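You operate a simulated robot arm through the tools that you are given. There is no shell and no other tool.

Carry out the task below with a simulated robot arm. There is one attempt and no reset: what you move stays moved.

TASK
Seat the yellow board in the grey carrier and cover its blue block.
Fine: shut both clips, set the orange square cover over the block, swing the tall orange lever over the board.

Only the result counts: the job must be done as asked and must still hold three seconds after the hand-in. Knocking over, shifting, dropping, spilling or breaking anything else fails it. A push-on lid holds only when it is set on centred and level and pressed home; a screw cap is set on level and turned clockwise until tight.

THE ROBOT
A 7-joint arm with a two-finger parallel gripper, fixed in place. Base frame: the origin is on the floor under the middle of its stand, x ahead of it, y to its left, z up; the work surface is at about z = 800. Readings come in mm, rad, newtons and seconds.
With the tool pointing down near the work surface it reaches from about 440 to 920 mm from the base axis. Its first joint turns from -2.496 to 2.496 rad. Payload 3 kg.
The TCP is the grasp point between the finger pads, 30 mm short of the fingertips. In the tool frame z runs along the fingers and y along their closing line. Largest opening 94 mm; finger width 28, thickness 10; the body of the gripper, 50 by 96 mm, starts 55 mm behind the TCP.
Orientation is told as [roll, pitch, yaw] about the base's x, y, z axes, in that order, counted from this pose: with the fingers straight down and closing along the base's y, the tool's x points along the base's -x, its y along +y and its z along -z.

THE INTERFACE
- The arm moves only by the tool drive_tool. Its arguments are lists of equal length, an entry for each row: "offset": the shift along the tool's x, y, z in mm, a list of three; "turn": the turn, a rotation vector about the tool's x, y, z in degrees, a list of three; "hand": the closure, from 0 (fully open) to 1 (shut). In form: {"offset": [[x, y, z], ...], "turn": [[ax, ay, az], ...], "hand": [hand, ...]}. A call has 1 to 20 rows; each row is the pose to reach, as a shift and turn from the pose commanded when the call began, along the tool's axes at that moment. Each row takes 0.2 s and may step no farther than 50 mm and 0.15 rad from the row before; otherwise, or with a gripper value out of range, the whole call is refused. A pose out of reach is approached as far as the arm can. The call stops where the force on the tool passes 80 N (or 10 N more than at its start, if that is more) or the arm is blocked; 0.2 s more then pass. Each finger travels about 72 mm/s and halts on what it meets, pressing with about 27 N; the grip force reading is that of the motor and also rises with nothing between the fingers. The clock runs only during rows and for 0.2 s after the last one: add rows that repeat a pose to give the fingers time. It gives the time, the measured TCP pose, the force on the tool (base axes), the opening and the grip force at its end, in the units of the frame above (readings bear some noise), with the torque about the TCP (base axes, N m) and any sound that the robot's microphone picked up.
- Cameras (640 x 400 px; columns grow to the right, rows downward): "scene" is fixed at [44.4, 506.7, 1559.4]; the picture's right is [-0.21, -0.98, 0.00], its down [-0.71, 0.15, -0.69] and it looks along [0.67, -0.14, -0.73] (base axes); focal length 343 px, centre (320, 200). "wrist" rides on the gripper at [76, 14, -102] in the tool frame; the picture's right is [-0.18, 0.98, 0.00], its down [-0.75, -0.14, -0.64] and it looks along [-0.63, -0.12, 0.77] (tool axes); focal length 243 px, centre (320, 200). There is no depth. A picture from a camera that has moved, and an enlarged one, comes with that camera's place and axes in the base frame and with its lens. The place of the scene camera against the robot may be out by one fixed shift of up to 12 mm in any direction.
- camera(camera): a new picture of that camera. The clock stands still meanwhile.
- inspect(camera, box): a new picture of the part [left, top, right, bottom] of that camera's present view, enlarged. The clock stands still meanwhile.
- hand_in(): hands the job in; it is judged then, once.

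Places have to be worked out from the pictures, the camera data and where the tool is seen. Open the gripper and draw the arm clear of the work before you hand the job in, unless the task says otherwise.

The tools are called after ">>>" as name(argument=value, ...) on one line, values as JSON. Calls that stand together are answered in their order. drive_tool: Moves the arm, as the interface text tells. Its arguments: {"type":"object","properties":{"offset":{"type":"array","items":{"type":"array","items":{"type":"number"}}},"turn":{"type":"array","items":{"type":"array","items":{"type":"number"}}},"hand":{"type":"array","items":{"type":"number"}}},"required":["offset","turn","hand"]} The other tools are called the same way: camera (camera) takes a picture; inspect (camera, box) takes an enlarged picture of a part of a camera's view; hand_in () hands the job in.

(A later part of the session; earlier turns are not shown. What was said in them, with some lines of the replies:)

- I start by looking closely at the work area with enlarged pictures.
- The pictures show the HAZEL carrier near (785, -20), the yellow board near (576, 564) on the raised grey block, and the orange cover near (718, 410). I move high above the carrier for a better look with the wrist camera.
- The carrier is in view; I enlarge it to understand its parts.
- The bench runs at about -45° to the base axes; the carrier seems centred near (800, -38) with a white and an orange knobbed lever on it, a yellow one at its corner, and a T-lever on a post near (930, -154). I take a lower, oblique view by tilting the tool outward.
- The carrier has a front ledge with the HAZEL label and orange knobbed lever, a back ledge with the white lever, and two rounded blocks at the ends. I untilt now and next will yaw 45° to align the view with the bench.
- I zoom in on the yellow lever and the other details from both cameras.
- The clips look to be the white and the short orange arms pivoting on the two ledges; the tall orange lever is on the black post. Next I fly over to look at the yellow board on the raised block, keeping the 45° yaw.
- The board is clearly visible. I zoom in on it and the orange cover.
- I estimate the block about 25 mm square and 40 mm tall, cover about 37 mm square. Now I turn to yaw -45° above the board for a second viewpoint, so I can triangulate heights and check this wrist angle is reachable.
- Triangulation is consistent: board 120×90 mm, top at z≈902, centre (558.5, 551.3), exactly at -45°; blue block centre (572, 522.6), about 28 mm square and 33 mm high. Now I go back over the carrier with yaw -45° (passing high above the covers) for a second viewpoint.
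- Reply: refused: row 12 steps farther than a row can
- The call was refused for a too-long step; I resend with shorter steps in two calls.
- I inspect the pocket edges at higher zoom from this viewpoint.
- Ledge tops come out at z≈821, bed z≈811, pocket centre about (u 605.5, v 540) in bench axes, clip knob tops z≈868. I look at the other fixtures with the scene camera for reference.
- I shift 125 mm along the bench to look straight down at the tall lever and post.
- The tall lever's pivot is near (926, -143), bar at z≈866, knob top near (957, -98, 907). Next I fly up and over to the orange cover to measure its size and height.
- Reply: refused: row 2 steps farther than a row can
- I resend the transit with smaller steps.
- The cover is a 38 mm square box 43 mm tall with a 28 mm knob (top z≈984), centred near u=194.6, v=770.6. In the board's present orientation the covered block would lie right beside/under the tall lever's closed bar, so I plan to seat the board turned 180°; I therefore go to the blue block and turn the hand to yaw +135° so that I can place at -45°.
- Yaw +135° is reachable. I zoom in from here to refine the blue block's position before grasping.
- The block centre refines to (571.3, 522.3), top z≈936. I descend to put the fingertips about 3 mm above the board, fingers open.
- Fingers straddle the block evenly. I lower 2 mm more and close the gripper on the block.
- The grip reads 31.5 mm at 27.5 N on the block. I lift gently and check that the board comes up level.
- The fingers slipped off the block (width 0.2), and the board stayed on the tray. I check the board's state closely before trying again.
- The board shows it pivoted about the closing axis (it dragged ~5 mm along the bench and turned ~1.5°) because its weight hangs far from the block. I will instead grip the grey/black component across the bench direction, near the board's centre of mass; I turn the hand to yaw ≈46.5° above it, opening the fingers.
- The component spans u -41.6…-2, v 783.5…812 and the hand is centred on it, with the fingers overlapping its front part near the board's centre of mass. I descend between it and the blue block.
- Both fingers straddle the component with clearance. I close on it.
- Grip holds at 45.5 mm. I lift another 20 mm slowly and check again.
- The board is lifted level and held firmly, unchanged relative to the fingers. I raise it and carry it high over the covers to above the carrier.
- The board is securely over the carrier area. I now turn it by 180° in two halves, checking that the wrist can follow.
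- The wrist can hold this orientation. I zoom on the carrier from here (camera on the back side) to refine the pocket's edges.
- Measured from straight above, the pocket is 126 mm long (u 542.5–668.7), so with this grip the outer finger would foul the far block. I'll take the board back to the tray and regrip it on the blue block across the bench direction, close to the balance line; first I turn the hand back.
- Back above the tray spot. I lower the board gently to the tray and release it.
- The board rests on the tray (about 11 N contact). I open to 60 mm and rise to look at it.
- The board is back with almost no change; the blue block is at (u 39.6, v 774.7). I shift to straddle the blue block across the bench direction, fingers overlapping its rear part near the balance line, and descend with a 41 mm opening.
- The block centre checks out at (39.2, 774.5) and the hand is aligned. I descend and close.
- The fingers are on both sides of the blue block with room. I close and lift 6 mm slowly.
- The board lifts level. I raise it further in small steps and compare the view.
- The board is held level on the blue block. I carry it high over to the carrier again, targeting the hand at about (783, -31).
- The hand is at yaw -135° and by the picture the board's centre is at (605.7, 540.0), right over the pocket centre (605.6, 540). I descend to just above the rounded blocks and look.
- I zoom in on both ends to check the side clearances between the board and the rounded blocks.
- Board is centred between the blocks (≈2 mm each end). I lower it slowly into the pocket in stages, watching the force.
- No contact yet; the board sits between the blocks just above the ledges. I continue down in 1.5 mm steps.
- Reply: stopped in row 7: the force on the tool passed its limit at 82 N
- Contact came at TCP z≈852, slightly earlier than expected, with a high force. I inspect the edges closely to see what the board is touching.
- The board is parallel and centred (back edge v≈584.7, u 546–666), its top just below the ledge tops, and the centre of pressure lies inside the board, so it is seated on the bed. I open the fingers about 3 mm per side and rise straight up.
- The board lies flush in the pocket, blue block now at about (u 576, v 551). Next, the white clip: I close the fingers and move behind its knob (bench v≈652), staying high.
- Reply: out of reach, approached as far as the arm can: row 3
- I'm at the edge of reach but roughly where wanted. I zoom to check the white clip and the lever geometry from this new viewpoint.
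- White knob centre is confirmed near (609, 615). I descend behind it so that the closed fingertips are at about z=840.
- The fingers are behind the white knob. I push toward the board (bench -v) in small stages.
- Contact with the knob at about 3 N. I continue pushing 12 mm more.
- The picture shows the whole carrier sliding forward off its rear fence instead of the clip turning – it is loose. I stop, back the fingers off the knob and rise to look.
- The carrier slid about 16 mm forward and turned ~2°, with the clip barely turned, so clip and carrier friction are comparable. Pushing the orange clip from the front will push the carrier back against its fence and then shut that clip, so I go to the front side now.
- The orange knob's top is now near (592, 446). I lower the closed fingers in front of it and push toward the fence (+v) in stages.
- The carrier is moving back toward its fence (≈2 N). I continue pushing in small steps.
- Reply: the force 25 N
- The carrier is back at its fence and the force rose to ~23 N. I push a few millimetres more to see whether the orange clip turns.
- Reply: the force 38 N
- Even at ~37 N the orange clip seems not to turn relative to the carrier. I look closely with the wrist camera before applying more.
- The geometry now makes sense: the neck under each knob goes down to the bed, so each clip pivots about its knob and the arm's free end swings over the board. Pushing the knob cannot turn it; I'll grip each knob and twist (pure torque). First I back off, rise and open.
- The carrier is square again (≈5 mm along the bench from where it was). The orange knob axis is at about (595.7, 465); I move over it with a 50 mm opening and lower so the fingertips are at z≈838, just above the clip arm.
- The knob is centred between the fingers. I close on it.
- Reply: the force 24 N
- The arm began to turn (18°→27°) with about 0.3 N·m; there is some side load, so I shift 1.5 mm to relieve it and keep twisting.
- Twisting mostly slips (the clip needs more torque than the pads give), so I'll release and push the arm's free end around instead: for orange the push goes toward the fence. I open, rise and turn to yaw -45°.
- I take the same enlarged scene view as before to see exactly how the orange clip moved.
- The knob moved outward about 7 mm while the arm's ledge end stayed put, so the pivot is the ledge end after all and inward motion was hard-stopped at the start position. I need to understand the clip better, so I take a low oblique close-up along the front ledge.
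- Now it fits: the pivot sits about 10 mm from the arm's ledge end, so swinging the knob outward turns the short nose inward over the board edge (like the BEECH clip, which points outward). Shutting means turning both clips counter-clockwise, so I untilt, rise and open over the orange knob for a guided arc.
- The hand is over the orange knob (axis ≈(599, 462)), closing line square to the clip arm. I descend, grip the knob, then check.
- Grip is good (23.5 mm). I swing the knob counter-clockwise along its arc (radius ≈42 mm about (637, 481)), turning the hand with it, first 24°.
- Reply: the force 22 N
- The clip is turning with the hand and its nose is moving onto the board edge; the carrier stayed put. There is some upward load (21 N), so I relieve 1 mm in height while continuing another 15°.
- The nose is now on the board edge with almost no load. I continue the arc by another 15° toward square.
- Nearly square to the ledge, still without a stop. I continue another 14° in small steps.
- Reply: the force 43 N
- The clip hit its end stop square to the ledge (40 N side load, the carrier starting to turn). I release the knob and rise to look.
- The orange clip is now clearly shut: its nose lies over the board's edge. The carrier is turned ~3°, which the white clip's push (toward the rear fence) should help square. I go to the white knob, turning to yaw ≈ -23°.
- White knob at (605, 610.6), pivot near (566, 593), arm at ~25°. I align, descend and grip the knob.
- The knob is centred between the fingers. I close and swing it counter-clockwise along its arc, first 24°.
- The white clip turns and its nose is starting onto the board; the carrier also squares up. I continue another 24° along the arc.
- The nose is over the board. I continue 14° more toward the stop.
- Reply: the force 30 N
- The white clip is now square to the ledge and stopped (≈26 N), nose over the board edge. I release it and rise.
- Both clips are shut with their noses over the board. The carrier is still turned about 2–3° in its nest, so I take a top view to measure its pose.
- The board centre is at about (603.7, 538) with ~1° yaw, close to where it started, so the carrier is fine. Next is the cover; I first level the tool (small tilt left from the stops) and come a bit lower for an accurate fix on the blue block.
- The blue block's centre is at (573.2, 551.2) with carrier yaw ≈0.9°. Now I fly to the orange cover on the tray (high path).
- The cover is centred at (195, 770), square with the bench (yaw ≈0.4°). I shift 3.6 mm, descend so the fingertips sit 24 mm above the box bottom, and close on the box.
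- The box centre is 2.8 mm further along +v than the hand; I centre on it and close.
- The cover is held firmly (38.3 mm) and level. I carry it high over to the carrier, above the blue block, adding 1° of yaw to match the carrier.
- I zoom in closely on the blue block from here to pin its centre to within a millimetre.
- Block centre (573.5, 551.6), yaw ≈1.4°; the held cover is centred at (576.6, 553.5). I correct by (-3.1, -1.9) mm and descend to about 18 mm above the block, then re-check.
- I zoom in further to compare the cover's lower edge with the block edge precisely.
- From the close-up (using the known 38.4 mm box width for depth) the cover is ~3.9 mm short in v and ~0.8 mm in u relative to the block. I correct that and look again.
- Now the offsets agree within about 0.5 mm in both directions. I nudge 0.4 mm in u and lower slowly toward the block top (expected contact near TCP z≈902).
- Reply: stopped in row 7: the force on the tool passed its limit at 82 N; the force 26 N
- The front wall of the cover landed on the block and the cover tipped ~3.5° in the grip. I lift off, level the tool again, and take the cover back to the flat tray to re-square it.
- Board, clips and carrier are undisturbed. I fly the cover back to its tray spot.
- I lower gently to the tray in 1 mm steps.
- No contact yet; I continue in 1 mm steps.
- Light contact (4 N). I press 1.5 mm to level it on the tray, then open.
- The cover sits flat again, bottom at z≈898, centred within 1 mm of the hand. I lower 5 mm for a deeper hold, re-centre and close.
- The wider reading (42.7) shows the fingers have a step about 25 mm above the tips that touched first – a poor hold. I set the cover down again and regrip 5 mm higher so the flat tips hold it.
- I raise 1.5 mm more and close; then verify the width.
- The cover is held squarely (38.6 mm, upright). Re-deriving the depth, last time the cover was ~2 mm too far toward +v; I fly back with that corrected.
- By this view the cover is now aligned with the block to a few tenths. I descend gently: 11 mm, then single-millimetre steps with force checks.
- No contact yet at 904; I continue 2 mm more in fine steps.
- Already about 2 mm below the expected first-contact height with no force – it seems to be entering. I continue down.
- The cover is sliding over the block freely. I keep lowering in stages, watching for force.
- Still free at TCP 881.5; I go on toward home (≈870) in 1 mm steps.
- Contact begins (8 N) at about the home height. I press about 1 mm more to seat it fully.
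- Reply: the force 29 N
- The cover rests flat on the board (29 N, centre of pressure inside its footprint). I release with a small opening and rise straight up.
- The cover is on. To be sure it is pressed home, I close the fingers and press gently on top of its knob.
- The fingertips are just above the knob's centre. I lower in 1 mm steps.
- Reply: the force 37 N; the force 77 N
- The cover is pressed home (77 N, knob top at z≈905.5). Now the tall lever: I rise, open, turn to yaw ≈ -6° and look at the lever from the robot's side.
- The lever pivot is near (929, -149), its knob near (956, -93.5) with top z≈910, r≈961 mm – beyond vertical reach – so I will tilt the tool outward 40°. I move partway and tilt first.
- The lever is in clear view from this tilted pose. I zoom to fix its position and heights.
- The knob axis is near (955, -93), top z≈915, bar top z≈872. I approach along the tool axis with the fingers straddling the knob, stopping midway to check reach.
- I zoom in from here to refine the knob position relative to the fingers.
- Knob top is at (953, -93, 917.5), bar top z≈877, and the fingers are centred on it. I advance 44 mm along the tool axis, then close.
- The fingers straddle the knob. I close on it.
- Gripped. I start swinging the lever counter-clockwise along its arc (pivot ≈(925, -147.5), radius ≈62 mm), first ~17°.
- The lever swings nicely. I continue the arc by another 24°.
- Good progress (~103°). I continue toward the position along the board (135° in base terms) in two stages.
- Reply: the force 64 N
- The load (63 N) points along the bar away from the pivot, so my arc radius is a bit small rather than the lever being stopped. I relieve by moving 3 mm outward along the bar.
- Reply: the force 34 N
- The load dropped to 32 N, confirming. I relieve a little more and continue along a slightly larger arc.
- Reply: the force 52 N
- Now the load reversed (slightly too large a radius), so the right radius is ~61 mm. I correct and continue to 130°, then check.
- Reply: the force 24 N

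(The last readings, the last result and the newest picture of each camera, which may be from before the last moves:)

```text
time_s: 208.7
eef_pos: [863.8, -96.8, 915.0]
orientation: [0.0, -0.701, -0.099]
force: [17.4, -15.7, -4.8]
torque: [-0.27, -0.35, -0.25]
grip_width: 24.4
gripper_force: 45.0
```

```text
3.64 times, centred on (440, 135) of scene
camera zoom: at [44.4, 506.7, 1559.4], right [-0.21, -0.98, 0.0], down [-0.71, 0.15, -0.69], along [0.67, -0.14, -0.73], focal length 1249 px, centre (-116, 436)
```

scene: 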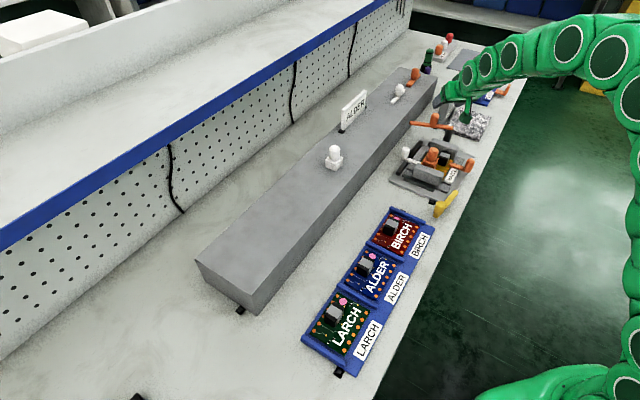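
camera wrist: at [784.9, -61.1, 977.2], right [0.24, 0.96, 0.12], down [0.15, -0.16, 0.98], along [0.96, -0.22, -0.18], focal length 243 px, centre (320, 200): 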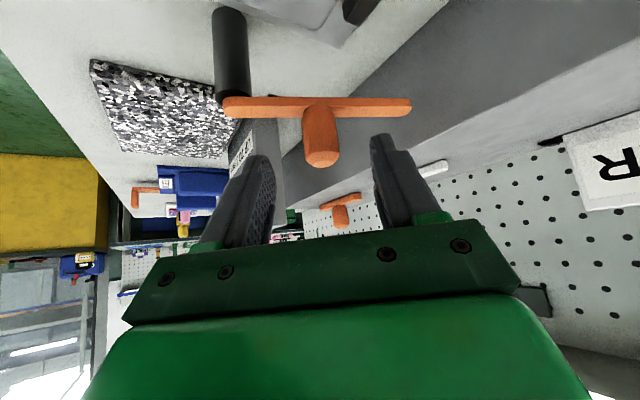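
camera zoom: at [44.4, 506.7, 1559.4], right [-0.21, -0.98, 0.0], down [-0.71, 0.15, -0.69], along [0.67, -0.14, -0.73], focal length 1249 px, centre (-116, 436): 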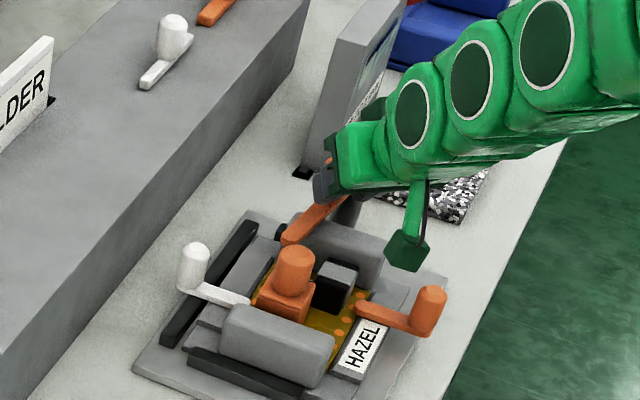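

>>> drive_tool(offset=[[1.2, -2.2, -1], [2.4, -4.3, -2], [2.4, -4.3, -2]], turn=[[0, 0, 0], [0, 0, 0], [0, 0, 0]], hand=[1, 1, 1])

>>> inspect(camera="wrist", box=[180, 0, 460, 230])

>>> inspect(camera="scene", box=[390, 80, 490, 190])

```text
time_s: 209.5
eef_pos: [859.5, -98.5, 916.1]
orientation: [-0.001, -0.698, -0.098]
force: [0.0, 13.6, 13.5]
torque: [0.24, -0.69, 0.81]
grip_width: 24.4
gripper_force: 45.1
```

```text
1.74 times, centred on (320, 115) of wrist
camera zoom: at [738.6, -72.7, 944.8], right [0.24, 0.96, 0.12], down [0.15, -0.16, 0.98], along [0.96, -0.21, -0.18], focal length 422 px, centre (320, 348)
```

zoom: 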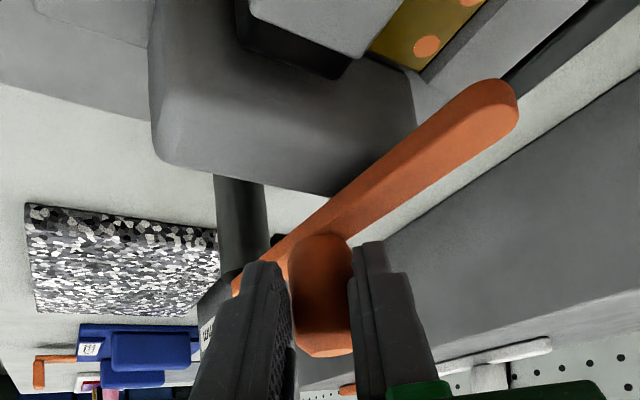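

```text
3.64 times, centred on (440, 135) of scene
camera zoom: at [44.4, 506.7, 1559.4], right [-0.21, -0.98, 0.0], down [-0.71, 0.15, -0.69], along [0.67, -0.14, -0.73], focal length 1249 px, centre (-116, 436)
```

zoom: 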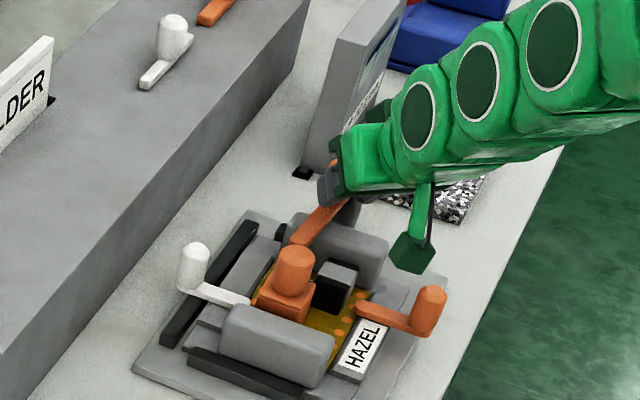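

The bar is at ~130° with its tip over the board (about 43 mm inside). I go on in small steps to find its end stop.

>>> drive_tool(offset=[[1.2, -2.1, -1], [2.4, -4.2, -2], [2.4, -4.2, -2]], turn=[[0, 0, 0], [0, 0, 0], [0, 0, 0]], hand=[1, 1, 1])

>>> inspect(camera="wrist", box=[180, 0, 460, 230])

>>> inspect(camera="scene", box=[390, 80, 490, 190])

```text
time_s: 210.3
eef_pos: [856.0, -101.1, 913.8]
orientation: [-0.002, -0.698, -0.099]
force: [-5.0, 36.6, 17.7]
torque: [0.63, -0.67, 1.44]
grip_width: 24.7
gripper_force: 45.4
```

```text
1.74 times, centred on (320, 115) of wrist
camera zoom: at [734.5, -76.1, 944.6], right [0.24, 0.96, 0.12], down [0.15, -0.16, 0.98], along [0.96, -0.21, -0.18], focal length 422 px, centre (320, 348)
```

zoom: 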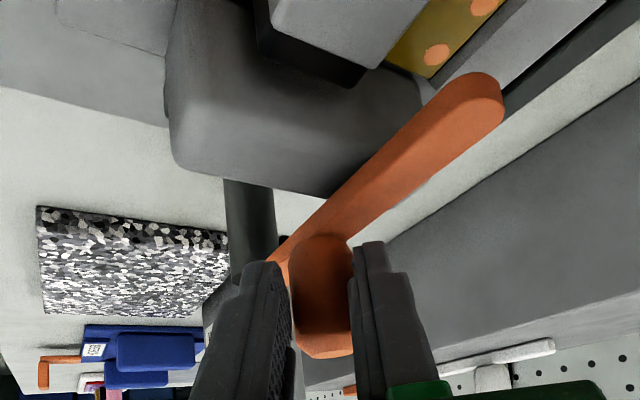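

```text
3.64 times, centred on (440, 135) of scene
camera zoom: at [44.4, 506.7, 1559.4], right [-0.21, -0.98, 0.0], down [-0.71, 0.15, -0.69], along [0.67, -0.14, -0.73], focal length 1249 px, centre (-116, 436)
```

zoom: 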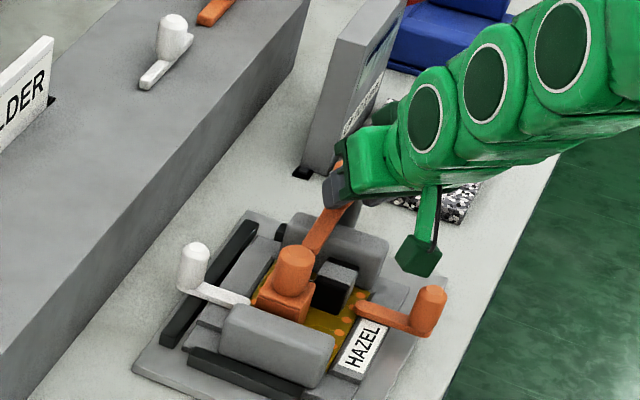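

The bar is at ~134°, lying along the board. I make one more small step with a radius correction to see whether it is at its stop.

>>> drive_tool(offset=[[1.1, -0.9, -0.9], [2.2, -1.8, -1.8], [2.2, -1.8, -1.8]], turn=[[0, 0, 0], [0, 0, 0], [0, 0, 0]], hand=[1, 1, 1])

>>> inspect(camera="wrist", box=[180, 0, 460, 230])

```text
time_s: 211.1
eef_pos: [854.6, -103.3, 914.5]
orientation: [-0.001, -0.7, -0.095]
force: [33.3, 56.0, 6.6]
torque: [0.81, -0.79, 1.63]
grip_width: 24.6
gripper_force: 44.9
```

```text
1.74 times, centred on (320, 115) of wrist
camera zoom: at [732.1, -77.1, 944.1], right [0.24, 0.96, 0.12], down [0.15, -0.16, 0.98], along [0.96, -0.21, -0.18], focal length 422 px, centre (320, 348)
```

zoom: 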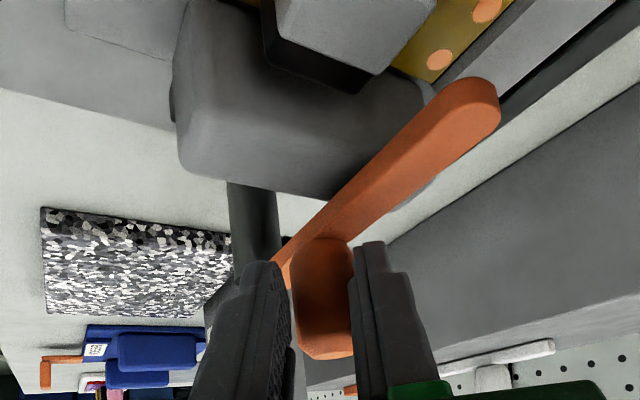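

A 63 N tangential load shows the lever is at its stop, lying over the board. I back off the last step, open, and withdraw along the tool axis.

>>> drive_tool(offset=[[-1.2, 1.5, 1], [-2.2, 2.5, 1.8], [-2.2, 2.5, 1.8], [-2.2, 2.5, 1.8], [-2.2, 2.5, -15], [-2.2, 2.5, -45], [-2.2, 2.5, -85], [-2.2, 2.5, -120], [-2.2, 2.5, -120]], turn=[[0, 0, 0], [0, 0, 0], [0, 0, 0], [0, 0, 0], [0, 0, 0], [0, 0, 0], [0, 0, 0], [0, 0, 0], [0, 0, 0]], hand=[1, 1, 0.6, 0.45, 0.45, 0.45, 0.45, 0.45, 0.45])

>>> camera(camera="wrist")

>>> inspect(camera="scene", box=[390, 80, 490, 190])

```text
time_s: 213.1
eef_pos: [777.3, -95.8, 1007.8]
orientation: [-0.001, -0.697, -0.103]
force: [-0.4, 0.1, 0.6]
torque: [0.0, 0.02, -0.03]
grip_width: 51.6
gripper_force: 0.0
```

```text
taken
camera wrist: at [655.1, -69.5, 1037.5], right [0.24, 0.96, 0.12], down [0.15, -0.16, 0.98], along [0.96, -0.22, -0.18], focal length 243 px, centre (320, 200)
```

wrist: 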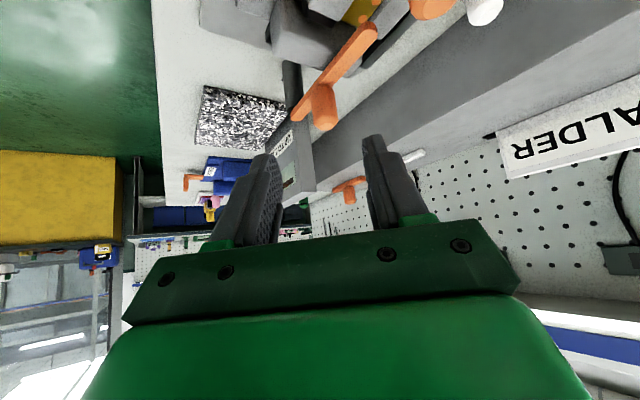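

```text
3.64 times, centred on (440, 135) of scene
camera zoom: at [44.4, 506.7, 1559.4], right [-0.21, -0.98, 0.0], down [-0.71, 0.15, -0.69], along [0.67, -0.14, -0.73], focal length 1249 px, centre (-116, 436)
```

zoom: 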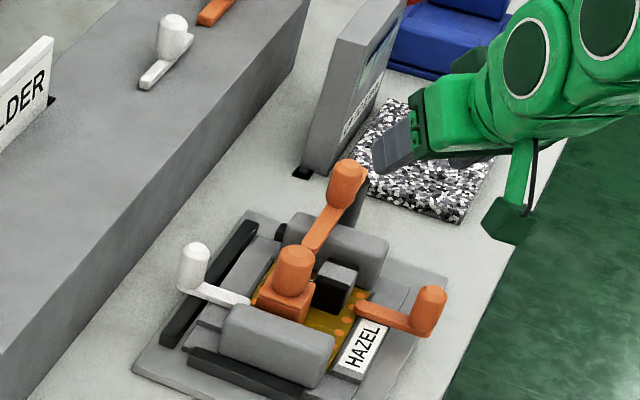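

The lever now lies over the board next to the covered block. I untilt and rise for a final inspection from above.

>>> drive_tool(offset=[[-4, 0, -15], [-8, 0, -30], [-12, 0, -45], [-16, 0, -60], [-19, 0, -75], [-21, 0, -87], [-21, 0, -87]], turn=[[0, 6.7, 0], [0, 13.4, 0], [0, 20.1, 0], [0, 26.8, 0], [0, 33.4, 0], [0, 40, 0], [0, 40, 0]], hand=[0.3, 0.1, 0, 0, 0, 0, 0])

>>> camera(camera="wrist")

>>> inspect(camera="wrist", box=[200, 20, 440, 190])

>>> inspect(camera="scene", box=[390, 100, 490, 220])

```text
time_s: 214.7
eef_pos: [740.1, -90.8, 1088.1]
orientation: [0.0, 0.002, -0.101]
force: [-0.7, -0.1, -0.2]
torque: [0.05, 0.01, 0.0]
grip_width: 94.3
gripper_force: 0.0
```

```text
taken
camera wrist: at [665.4, -70.2, 1191.5], right [0.28, 0.96, 0.0], down [0.74, -0.22, 0.64], along [0.62, -0.18, -0.77], focal length 243 px, centre (320, 200)
```

wrist: 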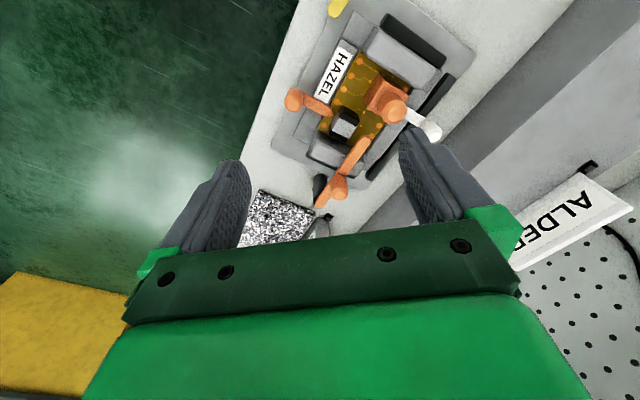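

```text
2.35 times, centred on (320, 105) of wrist
camera zoom: at [665.4, -70.2, 1191.5], right [0.28, 0.96, 0.0], down [0.74, -0.22, 0.64], along [0.62, -0.18, -0.77], focal length 571 px, centre (320, 424)
```

zoom: 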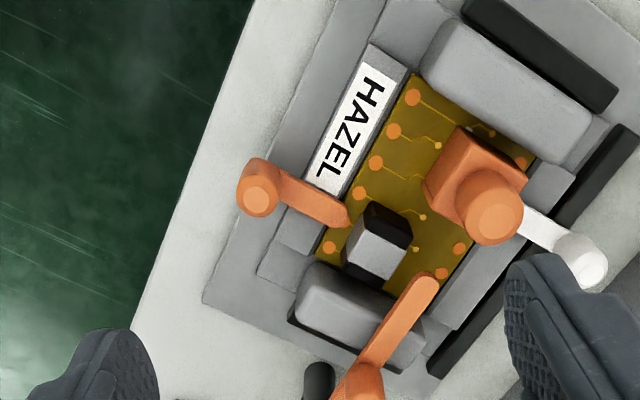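

```text
3.33 times, centred on (440, 160) of scene
camera zoom: at [44.4, 506.7, 1559.4], right [-0.21, -0.98, 0.0], down [-0.71, 0.15, -0.69], along [0.67, -0.14, -0.73], focal length 1145 px, centre (-80, 333)
```

zoom: 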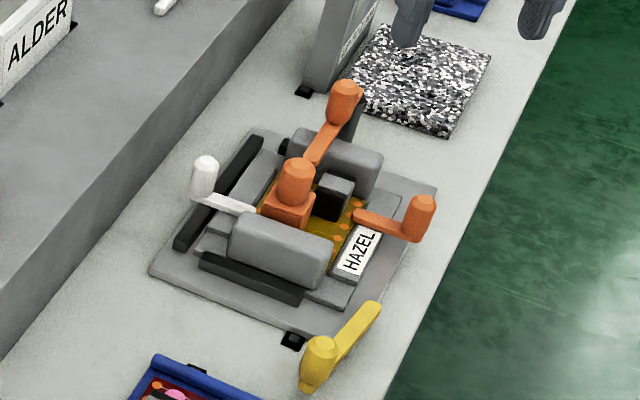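

Everything appears in place. I compare the yellow lever and surroundings with the earliest enlarged views to be sure nothing else shifted.

>>> inspect(camera="scene", box=[425, 175, 475, 225])

>>> inspect(camera="scene", box=[370, 100, 500, 230])

>>> camera(camera="scene")

```text
8.00 times, centred on (450, 200) of scene
camera zoom: at [44.4, 506.7, 1559.4], right [-0.21, -0.98, 0.0], down [-0.71, 0.15, -0.69], along [0.67, -0.14, -0.73], focal length 2747 px, centre (-720, 200)
```

zoom: 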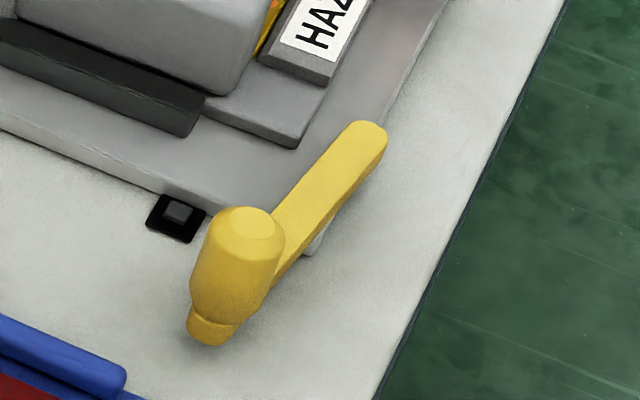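

```text
3.08 times, centred on (435, 165) of scene
camera zoom: at [44.4, 506.7, 1559.4], right [-0.21, -0.98, 0.0], down [-0.71, 0.15, -0.69], along [0.67, -0.14, -0.73], focal length 1057 px, centre (-34, 308)
```

zoom: 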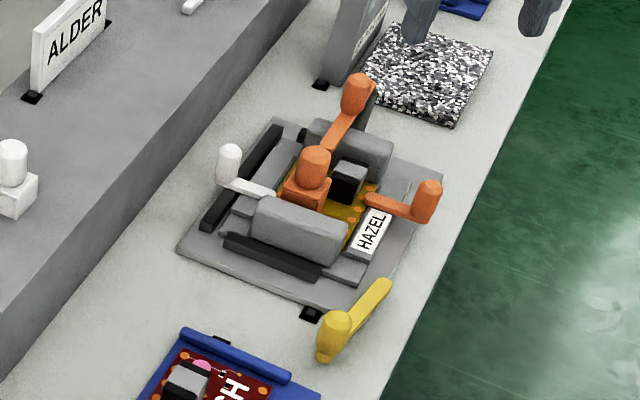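

```text
taken
```

scene: 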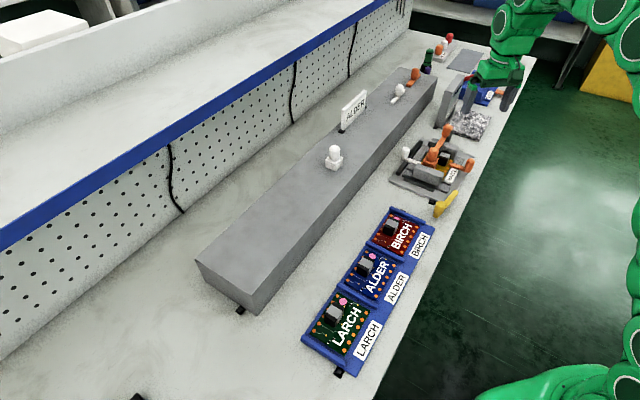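

The yellow lever has been turned about 9° (its nose was pushed ~11 mm when the carrier slid earlier). I should put it back, so I go above its knob to measure it.

>>> drive_tool(offset=[[19, 17, 0], [39, 34, 0], [58, 51, 5], [78, 68, 15], [98, 86, 30], [117, 103, 45], [137, 120, 60], [137, 120, 60]], turn=[[0, 0, -7.3], [0, 0, -14.6], [0, 0, -21.9], [0, 0, -29.2], [0, 0, -36.5], [0, 0, -43.8], [0, 0, -50.8], [0, 0, -50.8]], hand=[0, 0, 0, 0.2, 0.4, 0.47, 0.47, 0.47])

>>> camera(camera="wrist")

>>> inspect(camera="wrist", box=[180, 0, 440, 160])

```text
time_s: 216.5
eef_pos: [614.8, 42.6, 1027.8]
orientation: [-0.001, 0.0, 0.786]
force: [0.0, -0.7, -0.1]
torque: [0.03, 0.03, 0.0]
grip_width: 50.0
gripper_force: 0.0
```

```text
taken
camera wrist: at [552.1, -2.1, 1130.8], right [-0.57, 0.82, 0.0], down [0.63, 0.43, 0.64], along [0.53, 0.36, -0.77], focal length 243 px, centre (320, 200)
```

wrist: 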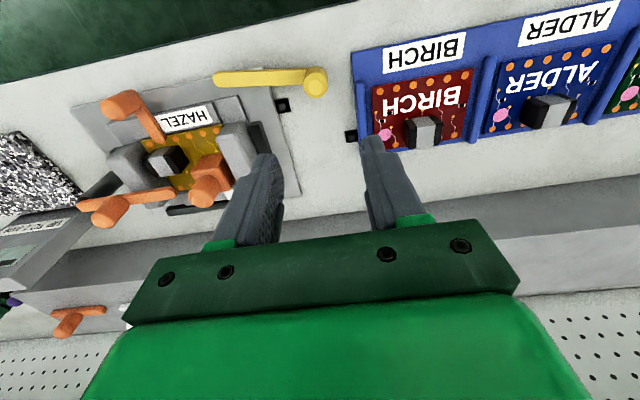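

```text
2.46 times, centred on (310, 80) of wrist
camera zoom: at [552.1, -2.1, 1130.8], right [-0.57, 0.82, 0.0], down [0.63, 0.43, 0.64], along [0.53, 0.36, -0.77], focal length 597 px, centre (345, 495)
```

zoom: 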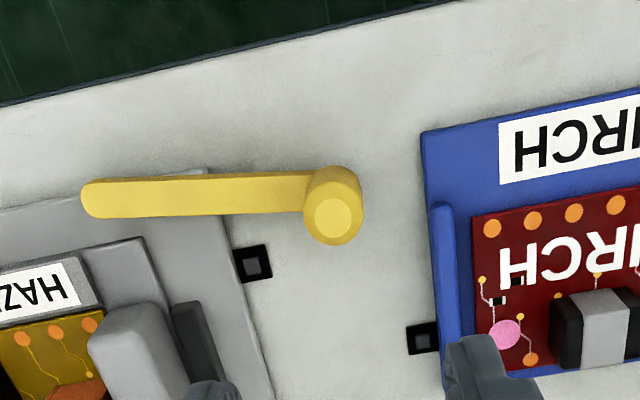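

The yellow lever's arm now points ~8.5° off; originally it was parallel to the bench. I turn to yaw -45° (closing across the arm) above its knob at about (409.6, 457).

>>> drive_tool(offset=[[1, 0, 0], [2, -1, 0], [3, -1, 0], [4, -2, 0], [5, -2, 5], [6, -3, 10], [7, -3, 15], [8, -4, 20], [8, -4, 25], [8, -4, 30], [8, -4, 35], [8, -4, 40], [8, -4, 40]], turn=[[0, 0, 7.5], [0, 0, 15], [0, 0, 22.5], [0, 0, 30], [0, 0, 37.5], [0, 0, 45], [0, 0, 52.5], [0, 0, 60], [0, 0, 67.5], [0, 0, 75], [0, 0, 82.5], [0, 0, 90], [0, 0, 90]], hand=[0.47, 0.47, 0.47, 0.47, 0.47, 0.47, 0.47, 0.47, 0.47, 0.47, 0.47, 0.47, 0.47])

>>> camera(camera="wrist")

>>> inspect(camera="wrist", box=[210, 30, 430, 180])

```text
time_s: 219.3
eef_pos: [612.5, 33.8, 987.7]
orientation: [0.0, 0.001, -0.786]
force: [-0.3, -1.1, -0.3]
torque: [-0.01, 0.0, -0.02]
grip_width: 49.9
gripper_force: 0.1
```

```text
taken
camera wrist: at [568.4, 97.5, 1090.3], right [0.83, 0.56, 0.0], down [0.43, -0.63, 0.64], along [0.36, -0.53, -0.77], focal length 243 px, centre (320, 200)
```

wrist: 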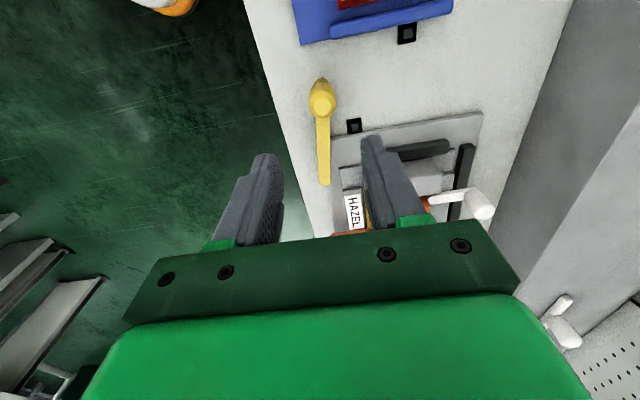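

```text
2.67 times, centred on (320, 105) of wrist
camera zoom: at [568.4, 97.5, 1090.3], right [0.83, 0.56, 0.0], down [0.43, -0.63, 0.64], along [0.36, -0.53, -0.77], focal length 647 px, centre (320, 453)
```

zoom: 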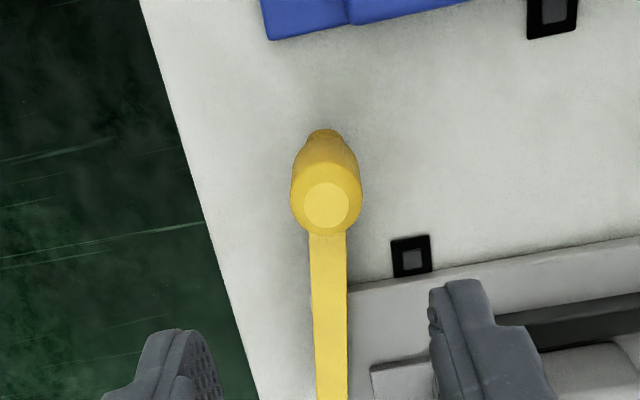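

The knob is at about (410.6, 458.7). I align, descend and grip it.

>>> drive_tool(offset=[[-1.5, 1.7, 35], [-1.5, 1.7, 75], [-1.5, 1.7, 105], [-1.5, 1.7, 118], [-1.5, 1.7, 121], [-1.5, 1.7, 121], [-1.5, 1.7, 121], [-1.5, 1.7, 121], [-1.5, 1.7, 121]], turn=[[0, 0, 0], [0, 0, 0], [0, 0, 0], [0, 0, 0], [0, 0, 0], [0, 0, 0], [0, 0, 0], [0, 0, 0], [0, 0, 0]], hand=[0.47, 0.47, 0.47, 0.47, 0.47, 0.7, 1, 1, 1])

>>> inspect(camera="wrist", box=[210, 60, 430, 220])

>>> inspect(camera="scene", box=[425, 175, 475, 225])

```text
time_s: 221.3
eef_pos: [613.2, 33.3, 865.6]
orientation: [-0.001, -0.001, -0.784]
force: [-1.2, 4.8, 0.3]
torque: [0.39, -0.55, 0.08]
grip_width: 25.5
gripper_force: 45.3
```

```text
2.50 times, centred on (320, 140) of wrist
camera zoom: at [569.4, 97.1, 968.4], right [0.82, 0.57, 0.0], down [0.43, -0.63, 0.64], along [0.36, -0.53, -0.77], focal length 606 px, centre (320, 350)
```

zoom: 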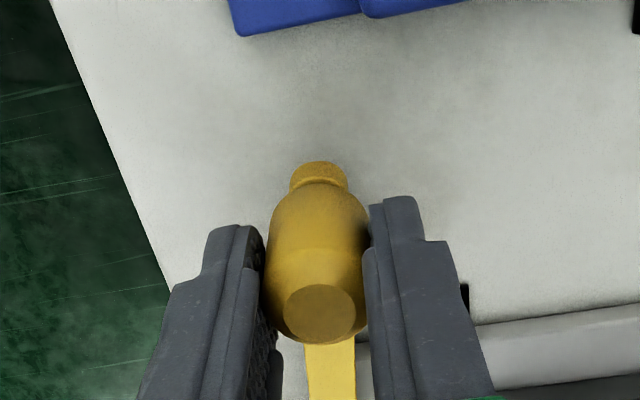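

```text
8.00 times, centred on (450, 200) of scene
camera zoom: at [44.4, 506.7, 1559.4], right [-0.21, -0.98, 0.0], down [-0.71, 0.15, -0.69], along [0.67, -0.14, -0.73], focal length 2747 px, centre (-720, 200)
```

zoom: 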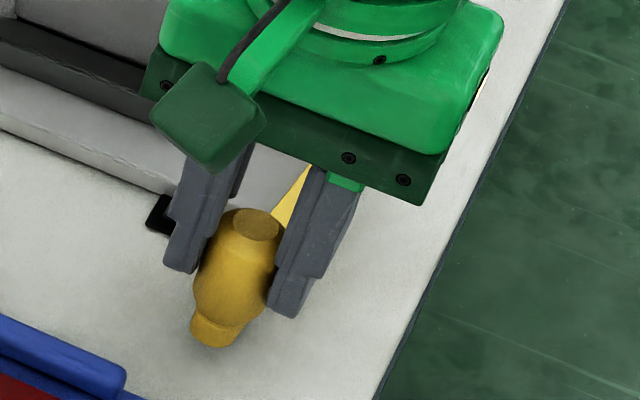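

Gripped. I swing the knob ~6.6 mm back (8.4° counter-clockwise about the lever's pivot) to its original place.

>>> drive_tool(offset=[[0.1, -1.7, 0], [0.2, -3.3, 0], [0.3, -5, 0], [0.4, -6.6, 0], [0.4, -6.6, 0]], turn=[[0, 0, -2.1], [0, 0, -4.2], [0, 0, -6.3], [0, 0, -8.4], [0, 0, -8.4]], hand=[1, 1, 1, 1, 1])

>>> inspect(camera="scene", box=[425, 175, 475, 225])

```text
time_s: 222.5
eef_pos: [609.8, 28.8, 865.1]
orientation: [-0.002, 0.002, -0.638]
force: [-1.6, 23.8, -33.4]
torque: [0.93, -0.09, 0.21]
grip_width: 25.6
gripper_force: 45.2
```

```text
8.00 times, centred on (450, 200) of scene
camera zoom: at [44.4, 506.7, 1559.4], right [-0.21, -0.98, 0.0], down [-0.71, 0.15, -0.69], along [0.67, -0.14, -0.73], focal length 2747 px, centre (-720, 200)
```

zoom: 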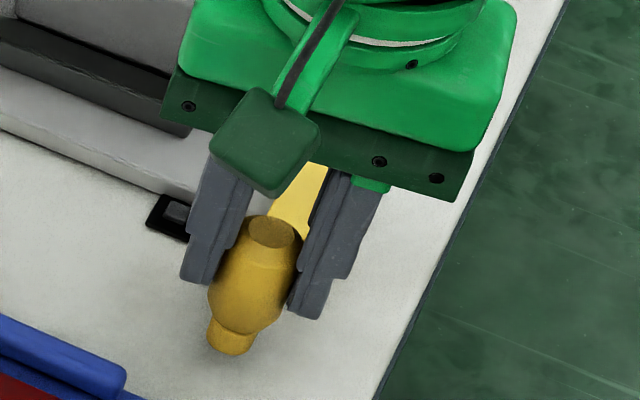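

The knob is back at its original picture position. I release, rise and compare.

>>> drive_tool(offset=[[0, 0, 0], [0, 0, 0], [0, 0, -15], [0, 0, -50], [0, 0, -90], [0, 0, -130], [0, 0, -130]], turn=[[0, 0, 0], [0, 0, 0], [0, 0, 0], [0, 0, 0], [0, 0, 0], [0, 0, 0], [0, 0, 0]], hand=[0.6, 0.47, 0.47, 0.47, 0.47, 0.47, 0.47])

>>> drive_tool(offset=[[30, 10, -20], [65, 20, -40], [100, 30, -60], [135, 40, -60], [135, 40, -60]], turn=[[0, 0, 0], [0, 0, 0], [0, 0, 0], [0, 0, 0], [0, 0, 0]], hand=[0.3, 0, 0, 0, 0])

>>> inspect(camera="scene", box=[425, 175, 475, 225])

>>> inspect(camera="scene", box=[370, 100, 500, 230])

>>> camera(camera="scene")

```text
time_s: 224.1
eef_pos: [609.4, 28.2, 995.0]
orientation: [0.0, 0.0, -0.637]
force: [0.4, -0.2, -0.9]
torque: [-0.03, -0.01, 0.02]
grip_width: 49.6
gripper_force: 0.1
```

```text
time_s: 225.3
eef_pos: [524.4, 141.9, 1056.8]
orientation: [0.0, 0.0, -0.638]
force: [0.1, 0.6, -0.5]
torque: [-0.02, -0.03, 0.03]
grip_width: 94.0
gripper_force: 0.1
```

```text
8.00 times, centred on (450, 200) of scene
camera zoom: at [44.4, 506.7, 1559.4], right [-0.21, -0.98, 0.0], down [-0.71, 0.15, -0.69], along [0.67, -0.14, -0.73], focal length 2747 px, centre (-720, 200)
```

zoom: 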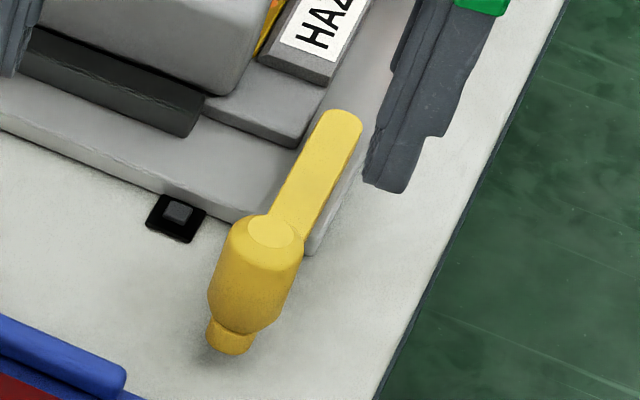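

```text
3.08 times, centred on (435, 165) of scene
camera zoom: at [44.4, 506.7, 1559.4], right [-0.21, -0.98, 0.0], down [-0.71, 0.15, -0.69], along [0.67, -0.14, -0.73], focal length 1057 px, centre (-34, 308)
```

zoom: 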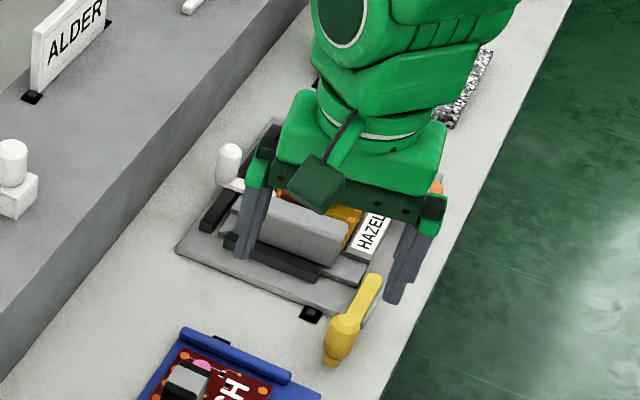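

```text
taken
```

scene: 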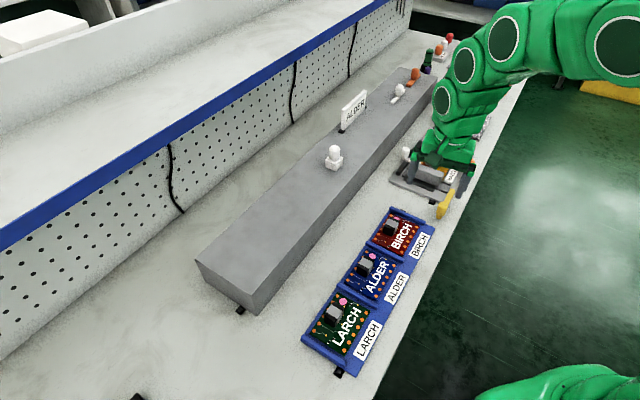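

The yellow lever matches its original picture. I draw the arm up and clear, then make a last check of the whole assembly.

>>> drive_tool(offset=[[20, 0, -35], [40, 0, -70], [60, 0, -105], [70, 0, -140], [70, 0, -160], [70, 0, -160]], turn=[[0, 0, 0], [0, 0, 0], [0, 0, 0], [0, 0, 0], [0, 0, 0], [0, 0, 0]], hand=[0, 0, 0, 0, 0, 0])

>>> camera(camera="scene")

>>> inspect(camera="scene", box=[390, 110, 480, 210])

>>> camera(camera="wrist")

```text
time_s: 226.7
eef_pos: [468.3, 183.2, 1216.7]
orientation: [-0.002, 0.002, -0.637]
force: [0.2, 0.0, 0.5]
torque: [-0.03, -0.03, -0.05]
grip_width: 93.9
gripper_force: 0.0
```

```text
taken
```

scene: 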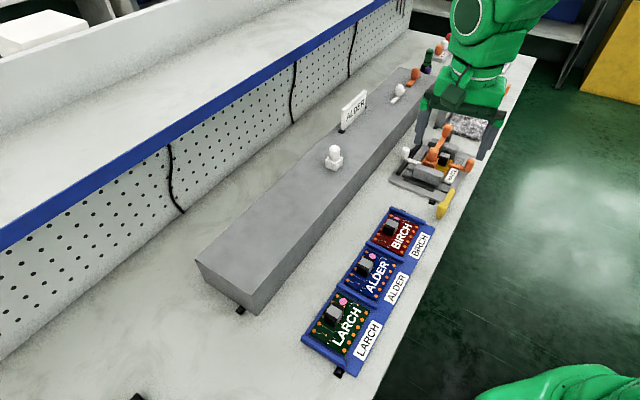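

```text
4.00 times, centred on (435, 160) of scene
camera zoom: at [44.4, 506.7, 1559.4], right [-0.21, -0.98, 0.0], down [-0.71, 0.15, -0.69], along [0.67, -0.14, -0.73], focal length 1374 px, centre (-140, 360)
```

zoom: 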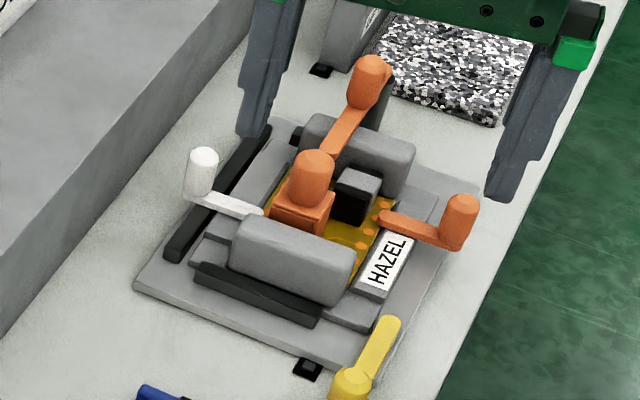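

```text
taken
camera wrist: at [415.4, 239.4, 1319.7], right [0.73, 0.68, 0.0], down [0.52, -0.56, 0.64], along [0.44, -0.47, -0.77], focal length 243 px, centre (320, 200)
```

wrist: 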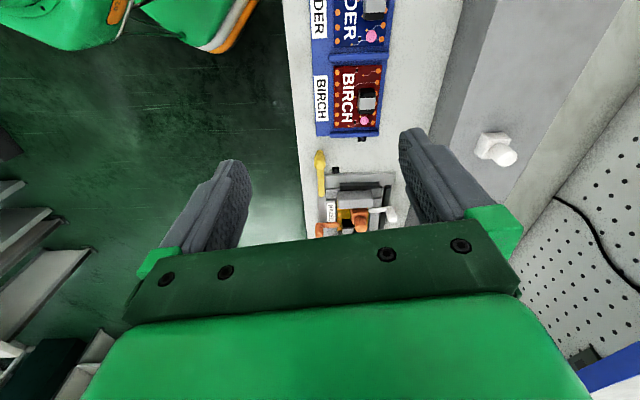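

Final check: the board is seated with both clips shut over its edges, the cover is pressed home on the blue block, and the tall lever lies over the board. The yellow lever is back where it was, the gripper is open and the arm is clear, so I hand the job in.

>>> hand_in()

```text
The job is handed in.
```

I handed the job in with all four steps done. I don't have a verdict on it yet.

- **Board:** seated flat in the grey carrier, centred between the end blocks. I turned it 180° from how it lay on the tray. The other way round, the cover would have been in the path of the tall lever. The task didn't say which way round it should go.
- **Clips:** the white and the short orange clip are both turned to their stops, with their noses over the board's edges.
- **Cover:** set over the blue block and pressed down with about 77 N. On the first try it landed on the block and tipped in the grip, so I squared it on the tray and tried again.
- **Tall lever:** swung until it stopped, then eased back slightly as I let go. It lies over the board beside the cover.

**What moved along the way:**
- **Board on the tray:** my first grip on it slipped and it dropped back onto the tray, where it shifted a few millimetres.
- **Carrier:** it is loose in its holder. When I first pushed the white clip the wrong way, the carrier slid about 16 mm forward and turned a couple of degrees. I pushed it back. When I last measured it, before fitting the cover, it was 2–3 mm and about 1° from where it started.
- **Yellow lever:** that same slide knocked it about 8–9° out of line. I moved it back, and it matches its first picture.

The gripper is open and the arm is clear of the work.
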